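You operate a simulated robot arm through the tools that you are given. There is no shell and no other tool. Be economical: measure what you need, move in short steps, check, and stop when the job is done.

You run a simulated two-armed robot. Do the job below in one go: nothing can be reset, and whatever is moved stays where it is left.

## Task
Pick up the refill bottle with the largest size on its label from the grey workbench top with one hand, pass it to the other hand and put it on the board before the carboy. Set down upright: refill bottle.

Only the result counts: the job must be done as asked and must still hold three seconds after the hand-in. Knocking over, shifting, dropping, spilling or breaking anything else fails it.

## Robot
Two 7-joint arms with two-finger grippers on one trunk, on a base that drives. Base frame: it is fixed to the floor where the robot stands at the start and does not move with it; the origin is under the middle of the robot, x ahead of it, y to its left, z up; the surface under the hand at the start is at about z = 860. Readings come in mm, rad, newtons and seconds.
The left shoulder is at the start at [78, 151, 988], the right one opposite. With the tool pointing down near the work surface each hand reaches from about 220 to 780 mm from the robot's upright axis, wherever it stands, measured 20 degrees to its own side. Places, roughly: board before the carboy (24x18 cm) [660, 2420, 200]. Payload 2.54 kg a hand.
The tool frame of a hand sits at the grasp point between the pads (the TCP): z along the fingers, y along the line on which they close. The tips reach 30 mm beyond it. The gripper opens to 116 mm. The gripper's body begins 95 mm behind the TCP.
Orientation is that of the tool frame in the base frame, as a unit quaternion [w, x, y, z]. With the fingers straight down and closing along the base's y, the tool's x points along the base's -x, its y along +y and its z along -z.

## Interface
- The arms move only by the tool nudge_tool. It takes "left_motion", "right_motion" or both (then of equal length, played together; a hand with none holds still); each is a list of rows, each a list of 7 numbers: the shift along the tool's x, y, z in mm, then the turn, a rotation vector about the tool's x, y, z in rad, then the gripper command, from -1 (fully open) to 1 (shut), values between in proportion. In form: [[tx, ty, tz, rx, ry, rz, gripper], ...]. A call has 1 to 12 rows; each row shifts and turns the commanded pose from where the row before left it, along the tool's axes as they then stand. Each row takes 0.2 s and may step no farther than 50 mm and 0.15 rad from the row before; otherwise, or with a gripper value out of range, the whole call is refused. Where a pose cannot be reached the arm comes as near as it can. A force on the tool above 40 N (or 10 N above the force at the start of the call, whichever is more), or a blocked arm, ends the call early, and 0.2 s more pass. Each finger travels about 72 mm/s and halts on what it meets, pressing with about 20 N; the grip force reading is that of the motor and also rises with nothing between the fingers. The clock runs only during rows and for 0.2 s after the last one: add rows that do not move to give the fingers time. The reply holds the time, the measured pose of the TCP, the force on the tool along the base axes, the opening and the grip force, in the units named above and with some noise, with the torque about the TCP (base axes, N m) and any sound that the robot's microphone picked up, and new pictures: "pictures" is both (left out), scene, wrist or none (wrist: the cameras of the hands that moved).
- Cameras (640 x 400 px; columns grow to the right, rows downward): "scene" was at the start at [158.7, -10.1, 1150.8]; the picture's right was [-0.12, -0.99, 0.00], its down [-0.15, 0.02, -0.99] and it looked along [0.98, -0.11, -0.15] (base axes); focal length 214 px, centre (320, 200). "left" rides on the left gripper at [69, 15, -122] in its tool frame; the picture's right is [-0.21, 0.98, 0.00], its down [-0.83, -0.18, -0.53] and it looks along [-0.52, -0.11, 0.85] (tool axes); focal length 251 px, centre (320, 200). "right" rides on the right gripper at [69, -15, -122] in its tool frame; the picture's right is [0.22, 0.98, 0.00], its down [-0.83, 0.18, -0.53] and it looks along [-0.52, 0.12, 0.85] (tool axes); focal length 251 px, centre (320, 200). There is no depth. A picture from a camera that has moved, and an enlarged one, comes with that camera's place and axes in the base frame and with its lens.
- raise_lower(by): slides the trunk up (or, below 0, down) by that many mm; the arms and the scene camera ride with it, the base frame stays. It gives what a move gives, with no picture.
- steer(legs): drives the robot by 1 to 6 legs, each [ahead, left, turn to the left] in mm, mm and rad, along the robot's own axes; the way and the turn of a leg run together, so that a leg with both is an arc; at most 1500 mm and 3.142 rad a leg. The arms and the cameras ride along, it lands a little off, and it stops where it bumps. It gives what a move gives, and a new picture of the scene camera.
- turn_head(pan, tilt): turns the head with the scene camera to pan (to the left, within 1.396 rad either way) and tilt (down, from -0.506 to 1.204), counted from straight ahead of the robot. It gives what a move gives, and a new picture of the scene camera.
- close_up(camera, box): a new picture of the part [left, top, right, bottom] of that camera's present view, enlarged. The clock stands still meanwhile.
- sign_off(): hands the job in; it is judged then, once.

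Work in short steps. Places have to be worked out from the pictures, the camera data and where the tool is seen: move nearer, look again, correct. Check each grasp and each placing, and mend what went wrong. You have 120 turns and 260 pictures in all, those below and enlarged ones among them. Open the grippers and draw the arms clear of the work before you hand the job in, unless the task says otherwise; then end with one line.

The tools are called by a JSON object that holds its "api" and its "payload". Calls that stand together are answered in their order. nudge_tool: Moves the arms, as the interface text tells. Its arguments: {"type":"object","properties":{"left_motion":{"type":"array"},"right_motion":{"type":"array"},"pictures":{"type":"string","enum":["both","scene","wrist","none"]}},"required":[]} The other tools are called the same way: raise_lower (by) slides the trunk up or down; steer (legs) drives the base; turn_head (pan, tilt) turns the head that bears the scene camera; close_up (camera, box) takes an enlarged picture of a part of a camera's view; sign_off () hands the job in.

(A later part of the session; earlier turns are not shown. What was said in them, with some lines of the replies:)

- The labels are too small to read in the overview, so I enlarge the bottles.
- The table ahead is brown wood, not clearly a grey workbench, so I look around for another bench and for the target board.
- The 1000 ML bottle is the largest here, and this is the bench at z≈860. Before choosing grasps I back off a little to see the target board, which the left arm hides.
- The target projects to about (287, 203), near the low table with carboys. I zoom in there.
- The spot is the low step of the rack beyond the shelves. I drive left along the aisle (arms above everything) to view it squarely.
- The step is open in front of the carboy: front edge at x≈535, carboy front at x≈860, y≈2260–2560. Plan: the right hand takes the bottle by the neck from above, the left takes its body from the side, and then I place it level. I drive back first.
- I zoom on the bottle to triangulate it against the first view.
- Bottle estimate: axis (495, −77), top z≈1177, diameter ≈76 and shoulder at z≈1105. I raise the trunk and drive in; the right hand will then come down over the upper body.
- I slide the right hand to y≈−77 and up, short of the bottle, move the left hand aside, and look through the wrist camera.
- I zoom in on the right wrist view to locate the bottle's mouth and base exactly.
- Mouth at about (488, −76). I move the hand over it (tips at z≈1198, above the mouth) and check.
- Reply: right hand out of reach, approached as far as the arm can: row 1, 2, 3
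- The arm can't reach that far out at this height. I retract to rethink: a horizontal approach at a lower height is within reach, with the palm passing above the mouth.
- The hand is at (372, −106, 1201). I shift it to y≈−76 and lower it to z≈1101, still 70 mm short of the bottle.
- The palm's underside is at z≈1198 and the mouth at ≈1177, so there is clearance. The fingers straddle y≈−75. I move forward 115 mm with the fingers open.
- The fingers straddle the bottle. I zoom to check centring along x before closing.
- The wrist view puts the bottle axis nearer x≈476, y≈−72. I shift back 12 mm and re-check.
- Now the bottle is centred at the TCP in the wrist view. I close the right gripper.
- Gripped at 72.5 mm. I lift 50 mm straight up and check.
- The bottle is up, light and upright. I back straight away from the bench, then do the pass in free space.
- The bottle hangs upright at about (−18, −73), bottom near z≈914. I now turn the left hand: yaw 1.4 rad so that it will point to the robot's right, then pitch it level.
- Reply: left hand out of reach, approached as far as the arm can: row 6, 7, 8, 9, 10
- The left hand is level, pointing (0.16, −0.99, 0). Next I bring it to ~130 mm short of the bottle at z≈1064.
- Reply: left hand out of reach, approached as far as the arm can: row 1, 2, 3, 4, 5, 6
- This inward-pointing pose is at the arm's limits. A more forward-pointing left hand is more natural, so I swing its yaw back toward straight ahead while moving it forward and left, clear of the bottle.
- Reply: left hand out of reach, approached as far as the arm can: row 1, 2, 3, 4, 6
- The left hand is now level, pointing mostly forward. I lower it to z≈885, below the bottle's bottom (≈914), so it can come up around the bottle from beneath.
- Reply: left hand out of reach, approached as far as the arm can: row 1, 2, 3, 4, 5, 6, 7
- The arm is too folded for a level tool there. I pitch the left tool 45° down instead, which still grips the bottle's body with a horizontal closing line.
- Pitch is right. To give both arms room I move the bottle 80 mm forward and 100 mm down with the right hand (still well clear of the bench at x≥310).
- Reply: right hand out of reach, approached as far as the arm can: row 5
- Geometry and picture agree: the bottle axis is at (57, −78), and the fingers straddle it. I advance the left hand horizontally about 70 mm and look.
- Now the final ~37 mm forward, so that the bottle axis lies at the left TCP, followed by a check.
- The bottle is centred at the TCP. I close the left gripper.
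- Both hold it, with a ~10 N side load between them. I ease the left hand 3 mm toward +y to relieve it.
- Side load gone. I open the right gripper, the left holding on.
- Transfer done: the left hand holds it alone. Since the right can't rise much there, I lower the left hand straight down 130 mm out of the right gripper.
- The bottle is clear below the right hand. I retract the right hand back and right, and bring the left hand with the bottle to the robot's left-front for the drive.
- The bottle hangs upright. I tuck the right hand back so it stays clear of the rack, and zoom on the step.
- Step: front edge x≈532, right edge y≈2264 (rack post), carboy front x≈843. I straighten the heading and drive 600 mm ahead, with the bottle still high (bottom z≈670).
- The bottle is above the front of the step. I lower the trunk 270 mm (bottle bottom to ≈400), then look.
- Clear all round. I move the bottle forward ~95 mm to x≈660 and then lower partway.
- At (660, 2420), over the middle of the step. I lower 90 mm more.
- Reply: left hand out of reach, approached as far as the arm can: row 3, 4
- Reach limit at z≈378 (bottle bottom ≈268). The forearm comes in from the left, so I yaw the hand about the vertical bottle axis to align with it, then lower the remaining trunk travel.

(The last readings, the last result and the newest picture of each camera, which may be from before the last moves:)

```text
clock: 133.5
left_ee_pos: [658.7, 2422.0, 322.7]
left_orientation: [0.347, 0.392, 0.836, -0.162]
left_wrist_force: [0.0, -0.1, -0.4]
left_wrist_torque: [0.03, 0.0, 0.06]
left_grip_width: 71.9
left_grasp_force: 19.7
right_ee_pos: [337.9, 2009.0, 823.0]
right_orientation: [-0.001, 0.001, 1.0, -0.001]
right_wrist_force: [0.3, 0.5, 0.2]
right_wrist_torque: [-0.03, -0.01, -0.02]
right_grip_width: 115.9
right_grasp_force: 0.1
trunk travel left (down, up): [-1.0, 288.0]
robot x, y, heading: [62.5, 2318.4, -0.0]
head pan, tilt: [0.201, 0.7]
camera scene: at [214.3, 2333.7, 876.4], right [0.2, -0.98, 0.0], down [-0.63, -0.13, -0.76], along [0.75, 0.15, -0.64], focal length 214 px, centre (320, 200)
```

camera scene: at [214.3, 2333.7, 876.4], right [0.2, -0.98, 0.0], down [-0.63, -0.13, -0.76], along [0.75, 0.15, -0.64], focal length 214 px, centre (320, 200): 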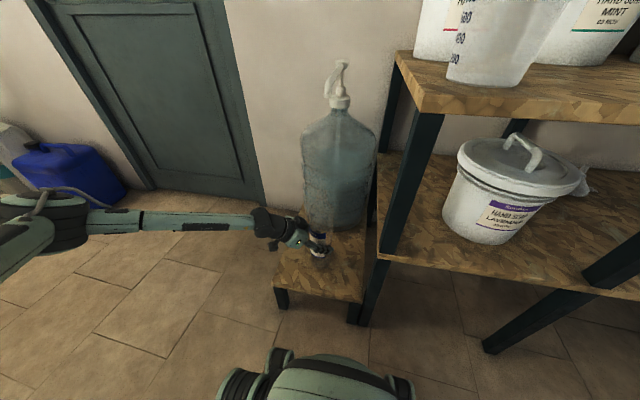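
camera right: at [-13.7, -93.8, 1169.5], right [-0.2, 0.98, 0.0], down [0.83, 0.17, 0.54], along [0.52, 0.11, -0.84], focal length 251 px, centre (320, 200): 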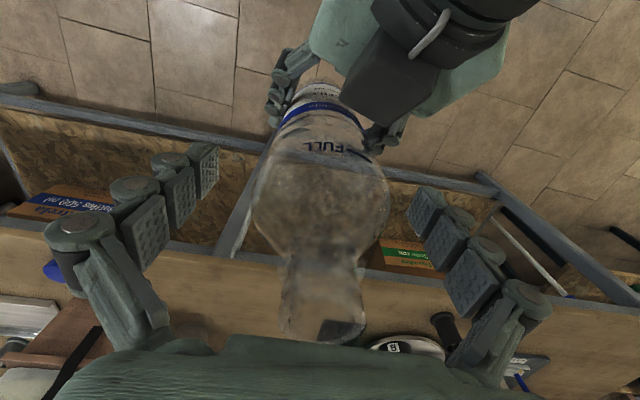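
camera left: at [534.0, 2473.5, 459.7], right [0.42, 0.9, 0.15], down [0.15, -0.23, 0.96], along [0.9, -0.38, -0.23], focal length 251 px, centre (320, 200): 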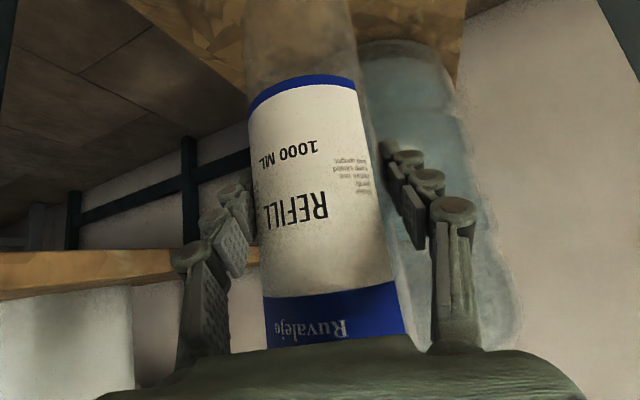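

Now it reaches: z≈323, bottom ≈212. I zoom to check the gap and that the bottle is upright.

{"api": "close_up", "payload": {"camera": "scene", "box": [260, 170, 380, 310]}}

{"api": "close_up", "payload": {"camera": "left", "box": [0, 0, 640, 400]}}

```text
2.86 times, centred on (320, 240) of scene
camera zoom: at [214.3, 2333.7, 876.4], right [0.2, -0.98, 0.0], down [-0.63, -0.13, -0.76], along [0.75, 0.15, -0.64], focal length 613 px, centre (320, 86)
```

zoom: 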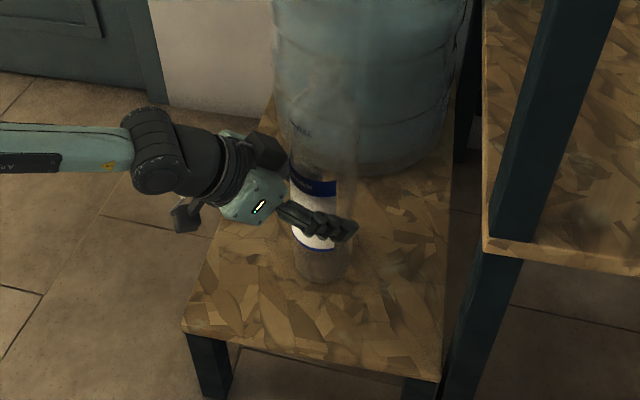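

```text
1.00 times, centred on (320, 200) of left (not enlarged: the box is as wide or as high as the picture)
camera zoom: at [584.3, 2536.3, 359.4], right [0.85, 0.51, 0.15], down [-0.01, -0.28, 0.96], along [0.53, -0.82, -0.23], focal length 251 px, centre (320, 200)
```

zoom: 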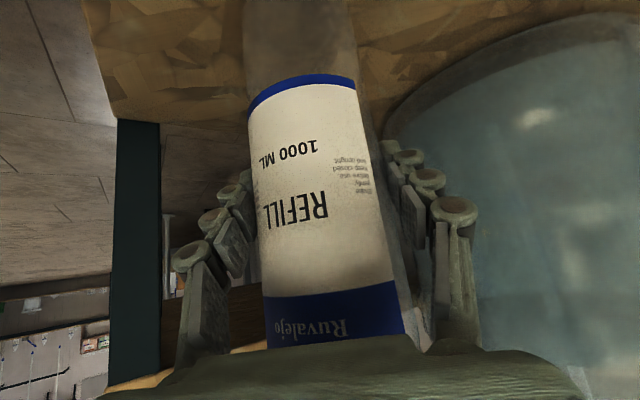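

All looks right. I lower in 2 mm rows and watch the vertical force.

{"api": "nudge_tool", "payload": {"left_motion": [[1.4, 0, 1.4, 0, 0, 0, 1], [1.4, 0, 1.4, 0, 0, 0, 1], [1.4, 0, 1.4, 0, 0, 0, 1], [1.4, 0, 1.4, 0, 0, 0, 1], [0, 0, 0, 0, 0, 0, 1]], "pictures": "none"}}

{"api": "nudge_tool", "payload": {"left_motion": [[1.4, 0, 1.4, 0, 0, 0, 1], [1.4, 0, 1.4, 0, 0, 0, 1], [0, 0, 0, 0, 0, 0, 1]], "pictures": "none"}}

```text
clock: 134.7
left_ee_pos: [661.6, 2421.2, 316.0]
left_orientation: [0.349, 0.391, 0.836, -0.161]
left_wrist_force: [-0.4, 2.1, 11.7]
left_wrist_torque: [-0.11, 0.15, 0.01]
left_grip_width: 72.1
left_grasp_force: 19.6
right_ee_pos: [337.1, 2009.6, 824.1]
right_orientation: [0.001, 0.001, 1.0, 0.0]
right_wrist_force: [0.3, -0.4, 1.0]
right_wrist_torque: [0.01, -0.01, 0.01]
right_grip_width: 116.0
right_grasp_force: 0.1
trunk travel left (down, up): [-1.0, 288.0]
robot x, y, heading: [67.0, 2317.1, -0.005]
head pan, tilt: [0.201, 0.7]
```

```text
clock: 135.5
left_ee_pos: [661.3, 2421.5, 312.8]
left_orientation: [0.348, 0.392, 0.836, -0.162]
left_wrist_force: [4.0, 2.2, 16.7]
left_wrist_torque: [-0.08, -0.26, 0.01]
left_grip_width: 71.9
left_grasp_force: 20.2
right_ee_pos: [335.8, 2009.9, 824.5]
right_orientation: [0.001, 0.002, 1.0, 0.001]
right_wrist_force: [0.3, 0.4, 0.4]
right_wrist_torque: [-0.02, 0.03, -0.03]
right_grip_width: 115.7
right_grasp_force: 0.1
trunk travel left (down, up): [-1.0, 288.0]
robot x, y, heading: [63.1, 2316.4, -0.006]
head pan, tilt: [0.201, 0.7]
```

Contact (≈17 N). I ease up ~3 mm to shed the load, then open slowly.

{"api": "nudge_tool", "payload": {"left_motion": [[-1.4, 0, -1.4, 0, 0, 0, 1], [-1, 0, -1, 0, 0, 0, 1], [0, 0, 0, 0, 0, 0, 1]], "pictures": "none"}}

```text
clock: 136.3
left_ee_pos: [658.9, 2421.9, 313.6]
left_orientation: [0.345, 0.391, 0.837, -0.163]
left_wrist_force: [-0.1, -1.1, 4.2]
left_wrist_torque: [-0.34, -0.08, 0.0]
left_grip_width: 71.8
left_grasp_force: 19.6
right_ee_pos: [336.2, 2010.8, 823.8]
right_orientation: [0.001, 0.001, 1.0, 0.0]
right_wrist_force: [-0.7, 1.1, -0.9]
right_wrist_torque: [0.04, -0.02, 0.03]
right_grip_width: 115.9
right_grasp_force: 0.1
trunk travel left (down, up): [-1.0, 288.0]
robot x, y, heading: [62.6, 2315.7, -0.001]
head pan, tilt: [0.201, 0.7]
```

Load is down to ~4 N, still on the board. I open gradually.

{"api": "nudge_tool", "payload": {"left_motion": [[0, 0, 0, 0, 0, 0, 0.2], [0, 0, 0, 0, 0, 0, -0.3], [0, 0, 0, 0, 0, 0, -0.5], [0, 0, 0, 0, 0, 0, -0.8], [0, 0, 0, 0, 0, 0, -1], [0, 0, 0, 0, 0, 0, -1]]}}

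{"api": "close_up", "payload": {"camera": "scene", "box": [260, 170, 380, 310]}}

```text
clock: 137.7
left_ee_pos: [659.6, 2422.0, 315.2]
left_orientation: [0.346, 0.393, 0.836, -0.162]
left_wrist_force: [-0.3, 0.6, -0.7]
left_wrist_torque: [0.01, 0.03, -0.02]
left_grip_width: 116.1
left_grasp_force: 0.1
right_ee_pos: [336.7, 2010.3, 823.7]
right_orientation: [0.0, 0.002, 1.0, 0.0]
right_wrist_force: [-0.6, -0.3, 0.7]
right_wrist_torque: [0.01, -0.05, -0.03]
right_grip_width: 116.2
right_grasp_force: 0.0
trunk travel left (down, up): [-1.0, 288.0]
robot x, y, heading: [64.4, 2315.9, -0.009]
head pan, tilt: [0.201, 0.7]
camera scene: at [214.3, 2333.7, 876.5], right [0.2, -0.98, 0.0], down [-0.63, -0.13, -0.76], along [0.75, 0.15, -0.64], focal length 214 px, centre (320, 200)
camera left: at [585.3, 2535.6, 352.8], right [0.85, 0.51, 0.15], down [-0.01, -0.28, 0.96], along [0.53, -0.82, -0.23], focal length 251 px, centre (320, 200)
```

scene: 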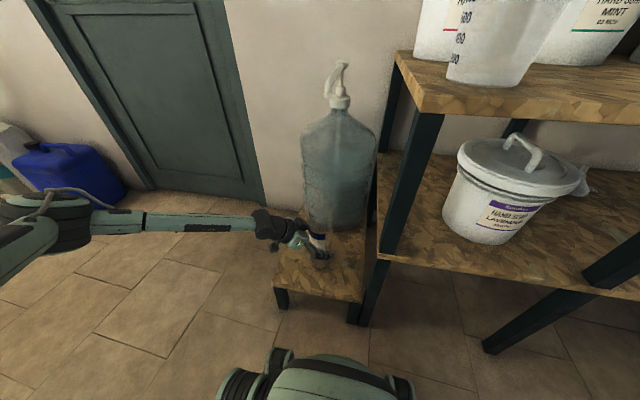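
left: 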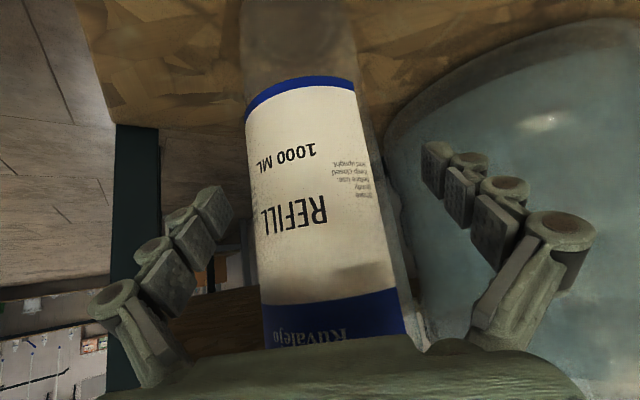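

```text
2.86 times, centred on (320, 240) of scene
camera zoom: at [214.3, 2333.7, 876.5], right [0.2, -0.98, 0.0], down [-0.63, -0.13, -0.76], along [0.75, 0.15, -0.64], focal length 613 px, centre (320, 86)
```

zoom: 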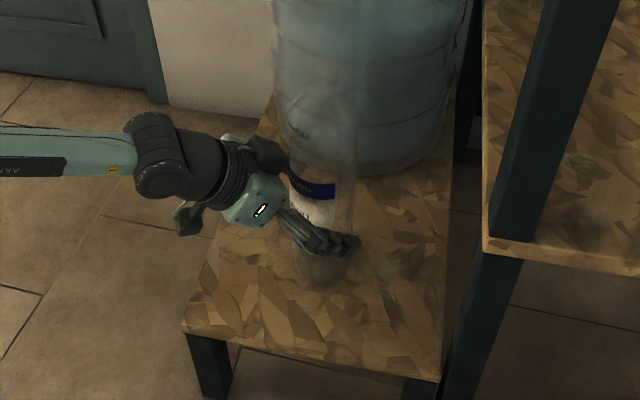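

The bottle stands free between the open fingers. I back the hand off horizontally in small steps.

{"api": "nudge_tool", "payload": {"left_motion": [[10, 0, -10, 0, 0, 0, -1], [10, 0, -10, 0, 0, 0, -1], [10, 0, -10, 0, 0, 0, -1], [0, 0, 0, 0, 0, 0, -1]], "pictures": "wrist"}}

```text
clock: 138.7
left_ee_pos: [634.2, 2455.8, 313.4]
left_orientation: [0.347, 0.392, 0.837, -0.162]
left_wrist_force: [0.5, 0.1, -0.4]
left_wrist_torque: [-0.02, 0.0, -0.01]
left_grip_width: 116.0
left_grasp_force: 0.1
right_ee_pos: [336.9, 2010.3, 823.4]
right_orientation: [0.001, 0.002, 1.0, 0.0]
right_wrist_force: [1.2, 0.3, 0.1]
right_wrist_torque: [0.0, -0.01, -0.01]
right_grip_width: 116.0
right_grasp_force: 0.2
trunk travel left (down, up): [-1.0, 288.0]
robot x, y, heading: [65.3, 2316.4, -0.004]
head pan, tilt: [0.201, 0.7]
camera left: at [558.4, 2569.9, 351.1], right [0.85, 0.51, 0.15], down [-0.01, -0.28, 0.96], along [0.53, -0.82, -0.23], focal length 251 px, centre (320, 200)
```

left: 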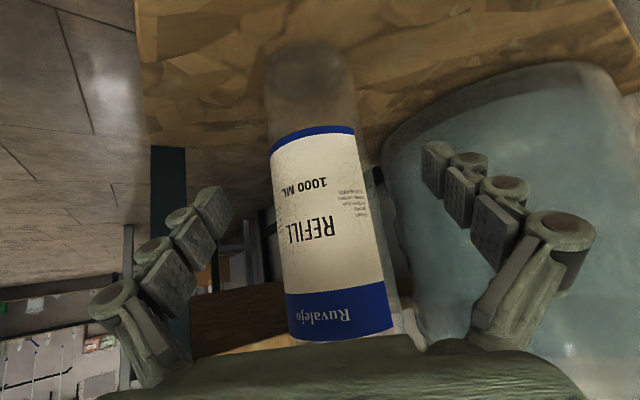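

Clean so far, and the bottle is standing. I continue backing off another ~140 mm.

{"api": "nudge_tool", "payload": {"left_motion": [[14, 0, -14, 0, 0, 0, -1], [14, 0, -14, 0, 0, 0, -1], [14, 0, -14, 0, 0, 0, -1], [14, 0, -14, 0, 0, 0, -1], [14, 0, -14, 0, 0, 0, -1], [14, 0, -14, 0, 0, 0, -1], [14, 0, -14, 0, 0, 0, -1], [0, 0, 0, 0, 0, 0, -1]]}}

```text
clock: 140.5
left_ee_pos: [543.7, 2562.0, 315.2]
left_orientation: [0.346, 0.392, 0.837, -0.162]
left_wrist_force: [-0.7, 0.0, -0.5]
left_wrist_torque: [0.0, 0.0, -0.02]
left_grip_width: 115.8
left_grasp_force: 0.1
right_ee_pos: [336.8, 2010.6, 822.1]
right_orientation: [0.0, 0.001, 1.0, 0.0]
right_wrist_force: [0.0, 0.1, 0.9]
right_wrist_torque: [0.0, 0.0, 0.0]
right_grip_width: 115.9
right_grasp_force: 0.0
trunk travel left (down, up): [-1.0, 288.0]
robot x, y, heading: [59.8, 2321.0, -0.003]
head pan, tilt: [0.201, 0.7]
camera scene: at [214.3, 2333.7, 876.5], right [0.2, -0.98, 0.0], down [-0.63, -0.13, -0.76], along [0.75, 0.15, -0.64], focal length 214 px, centre (320, 200)
camera left: at [468.4, 2675.7, 353.4], right [0.85, 0.51, 0.15], down [-0.01, -0.28, 0.96], along [0.53, -0.82, -0.23], focal length 251 px, centre (320, 200)
```

scene: 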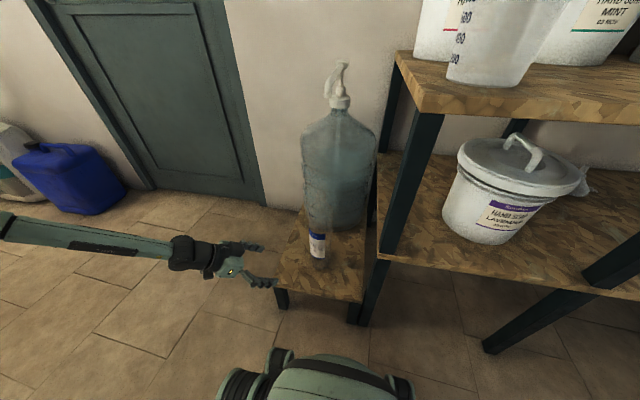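
left: 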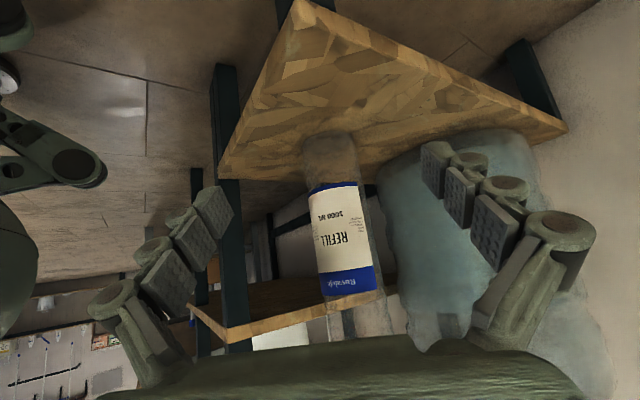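

The bottle stands on the board before the carboy. I drive straight back to draw the arms fully clear and take a last look.

{"api": "steer", "payload": {"legs": [[-350, 0, 0]]}}

{"api": "close_up", "payload": {"camera": "scene", "box": [250, 60, 430, 260]}}

```text
clock: 142.7
left_ee_pos: [195.2, 2561.4, 315.3]
left_orientation: [0.347, 0.392, 0.837, -0.162]
left_wrist_force: [-0.2, 0.0, 0.1]
left_wrist_torque: [0.0, -0.02, 0.01]
left_grip_width: 116.1
left_grasp_force: 0.1
right_ee_pos: [-13.7, 2011.4, 823.7]
right_orientation: [0.0, 0.004, 1.0, -0.001]
right_wrist_force: [-0.4, 0.6, -0.6]
right_wrist_torque: [-0.01, 0.01, 0.0]
right_grip_width: 116.1
right_grasp_force: 0.1
trunk travel left (down, up): [-1.0, 288.0]
robot x, y, heading: [-286.8, 2317.7, -0.003]
head pan, tilt: [0.201, 0.7]
camera scene: at [-135.1, 2334.7, 876.4], right [0.19, -0.98, 0.0], down [-0.63, -0.13, -0.76], along [0.75, 0.15, -0.64], focal length 214 px, centre (320, 200)
```

scene: 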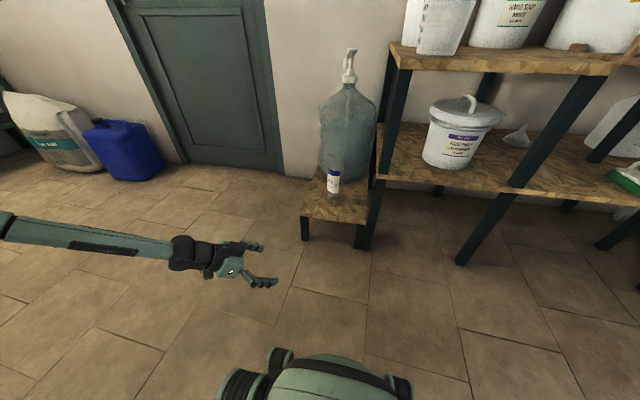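

```text
2.00 times, centred on (340, 160) of scene
camera zoom: at [-135.1, 2334.7, 876.4], right [0.19, -0.98, 0.0], down [-0.63, -0.13, -0.76], along [0.75, 0.15, -0.64], focal length 429 px, centre (280, 280)
```

zoom: 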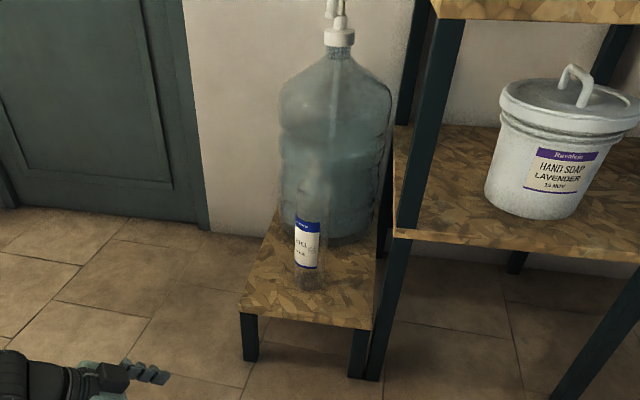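

The bottle stands upright on the board before the carboy, nothing else was disturbed, the grippers are open and the arms are clear, so I hand the job in.

{"api": "sign_off", "payload": {}}

```text
The job is handed in.
```

The 1000 ML refill bottle, the largest size on the bench, was picked up with the right hand, passed to the left, and set down upright on the board before the carboy.
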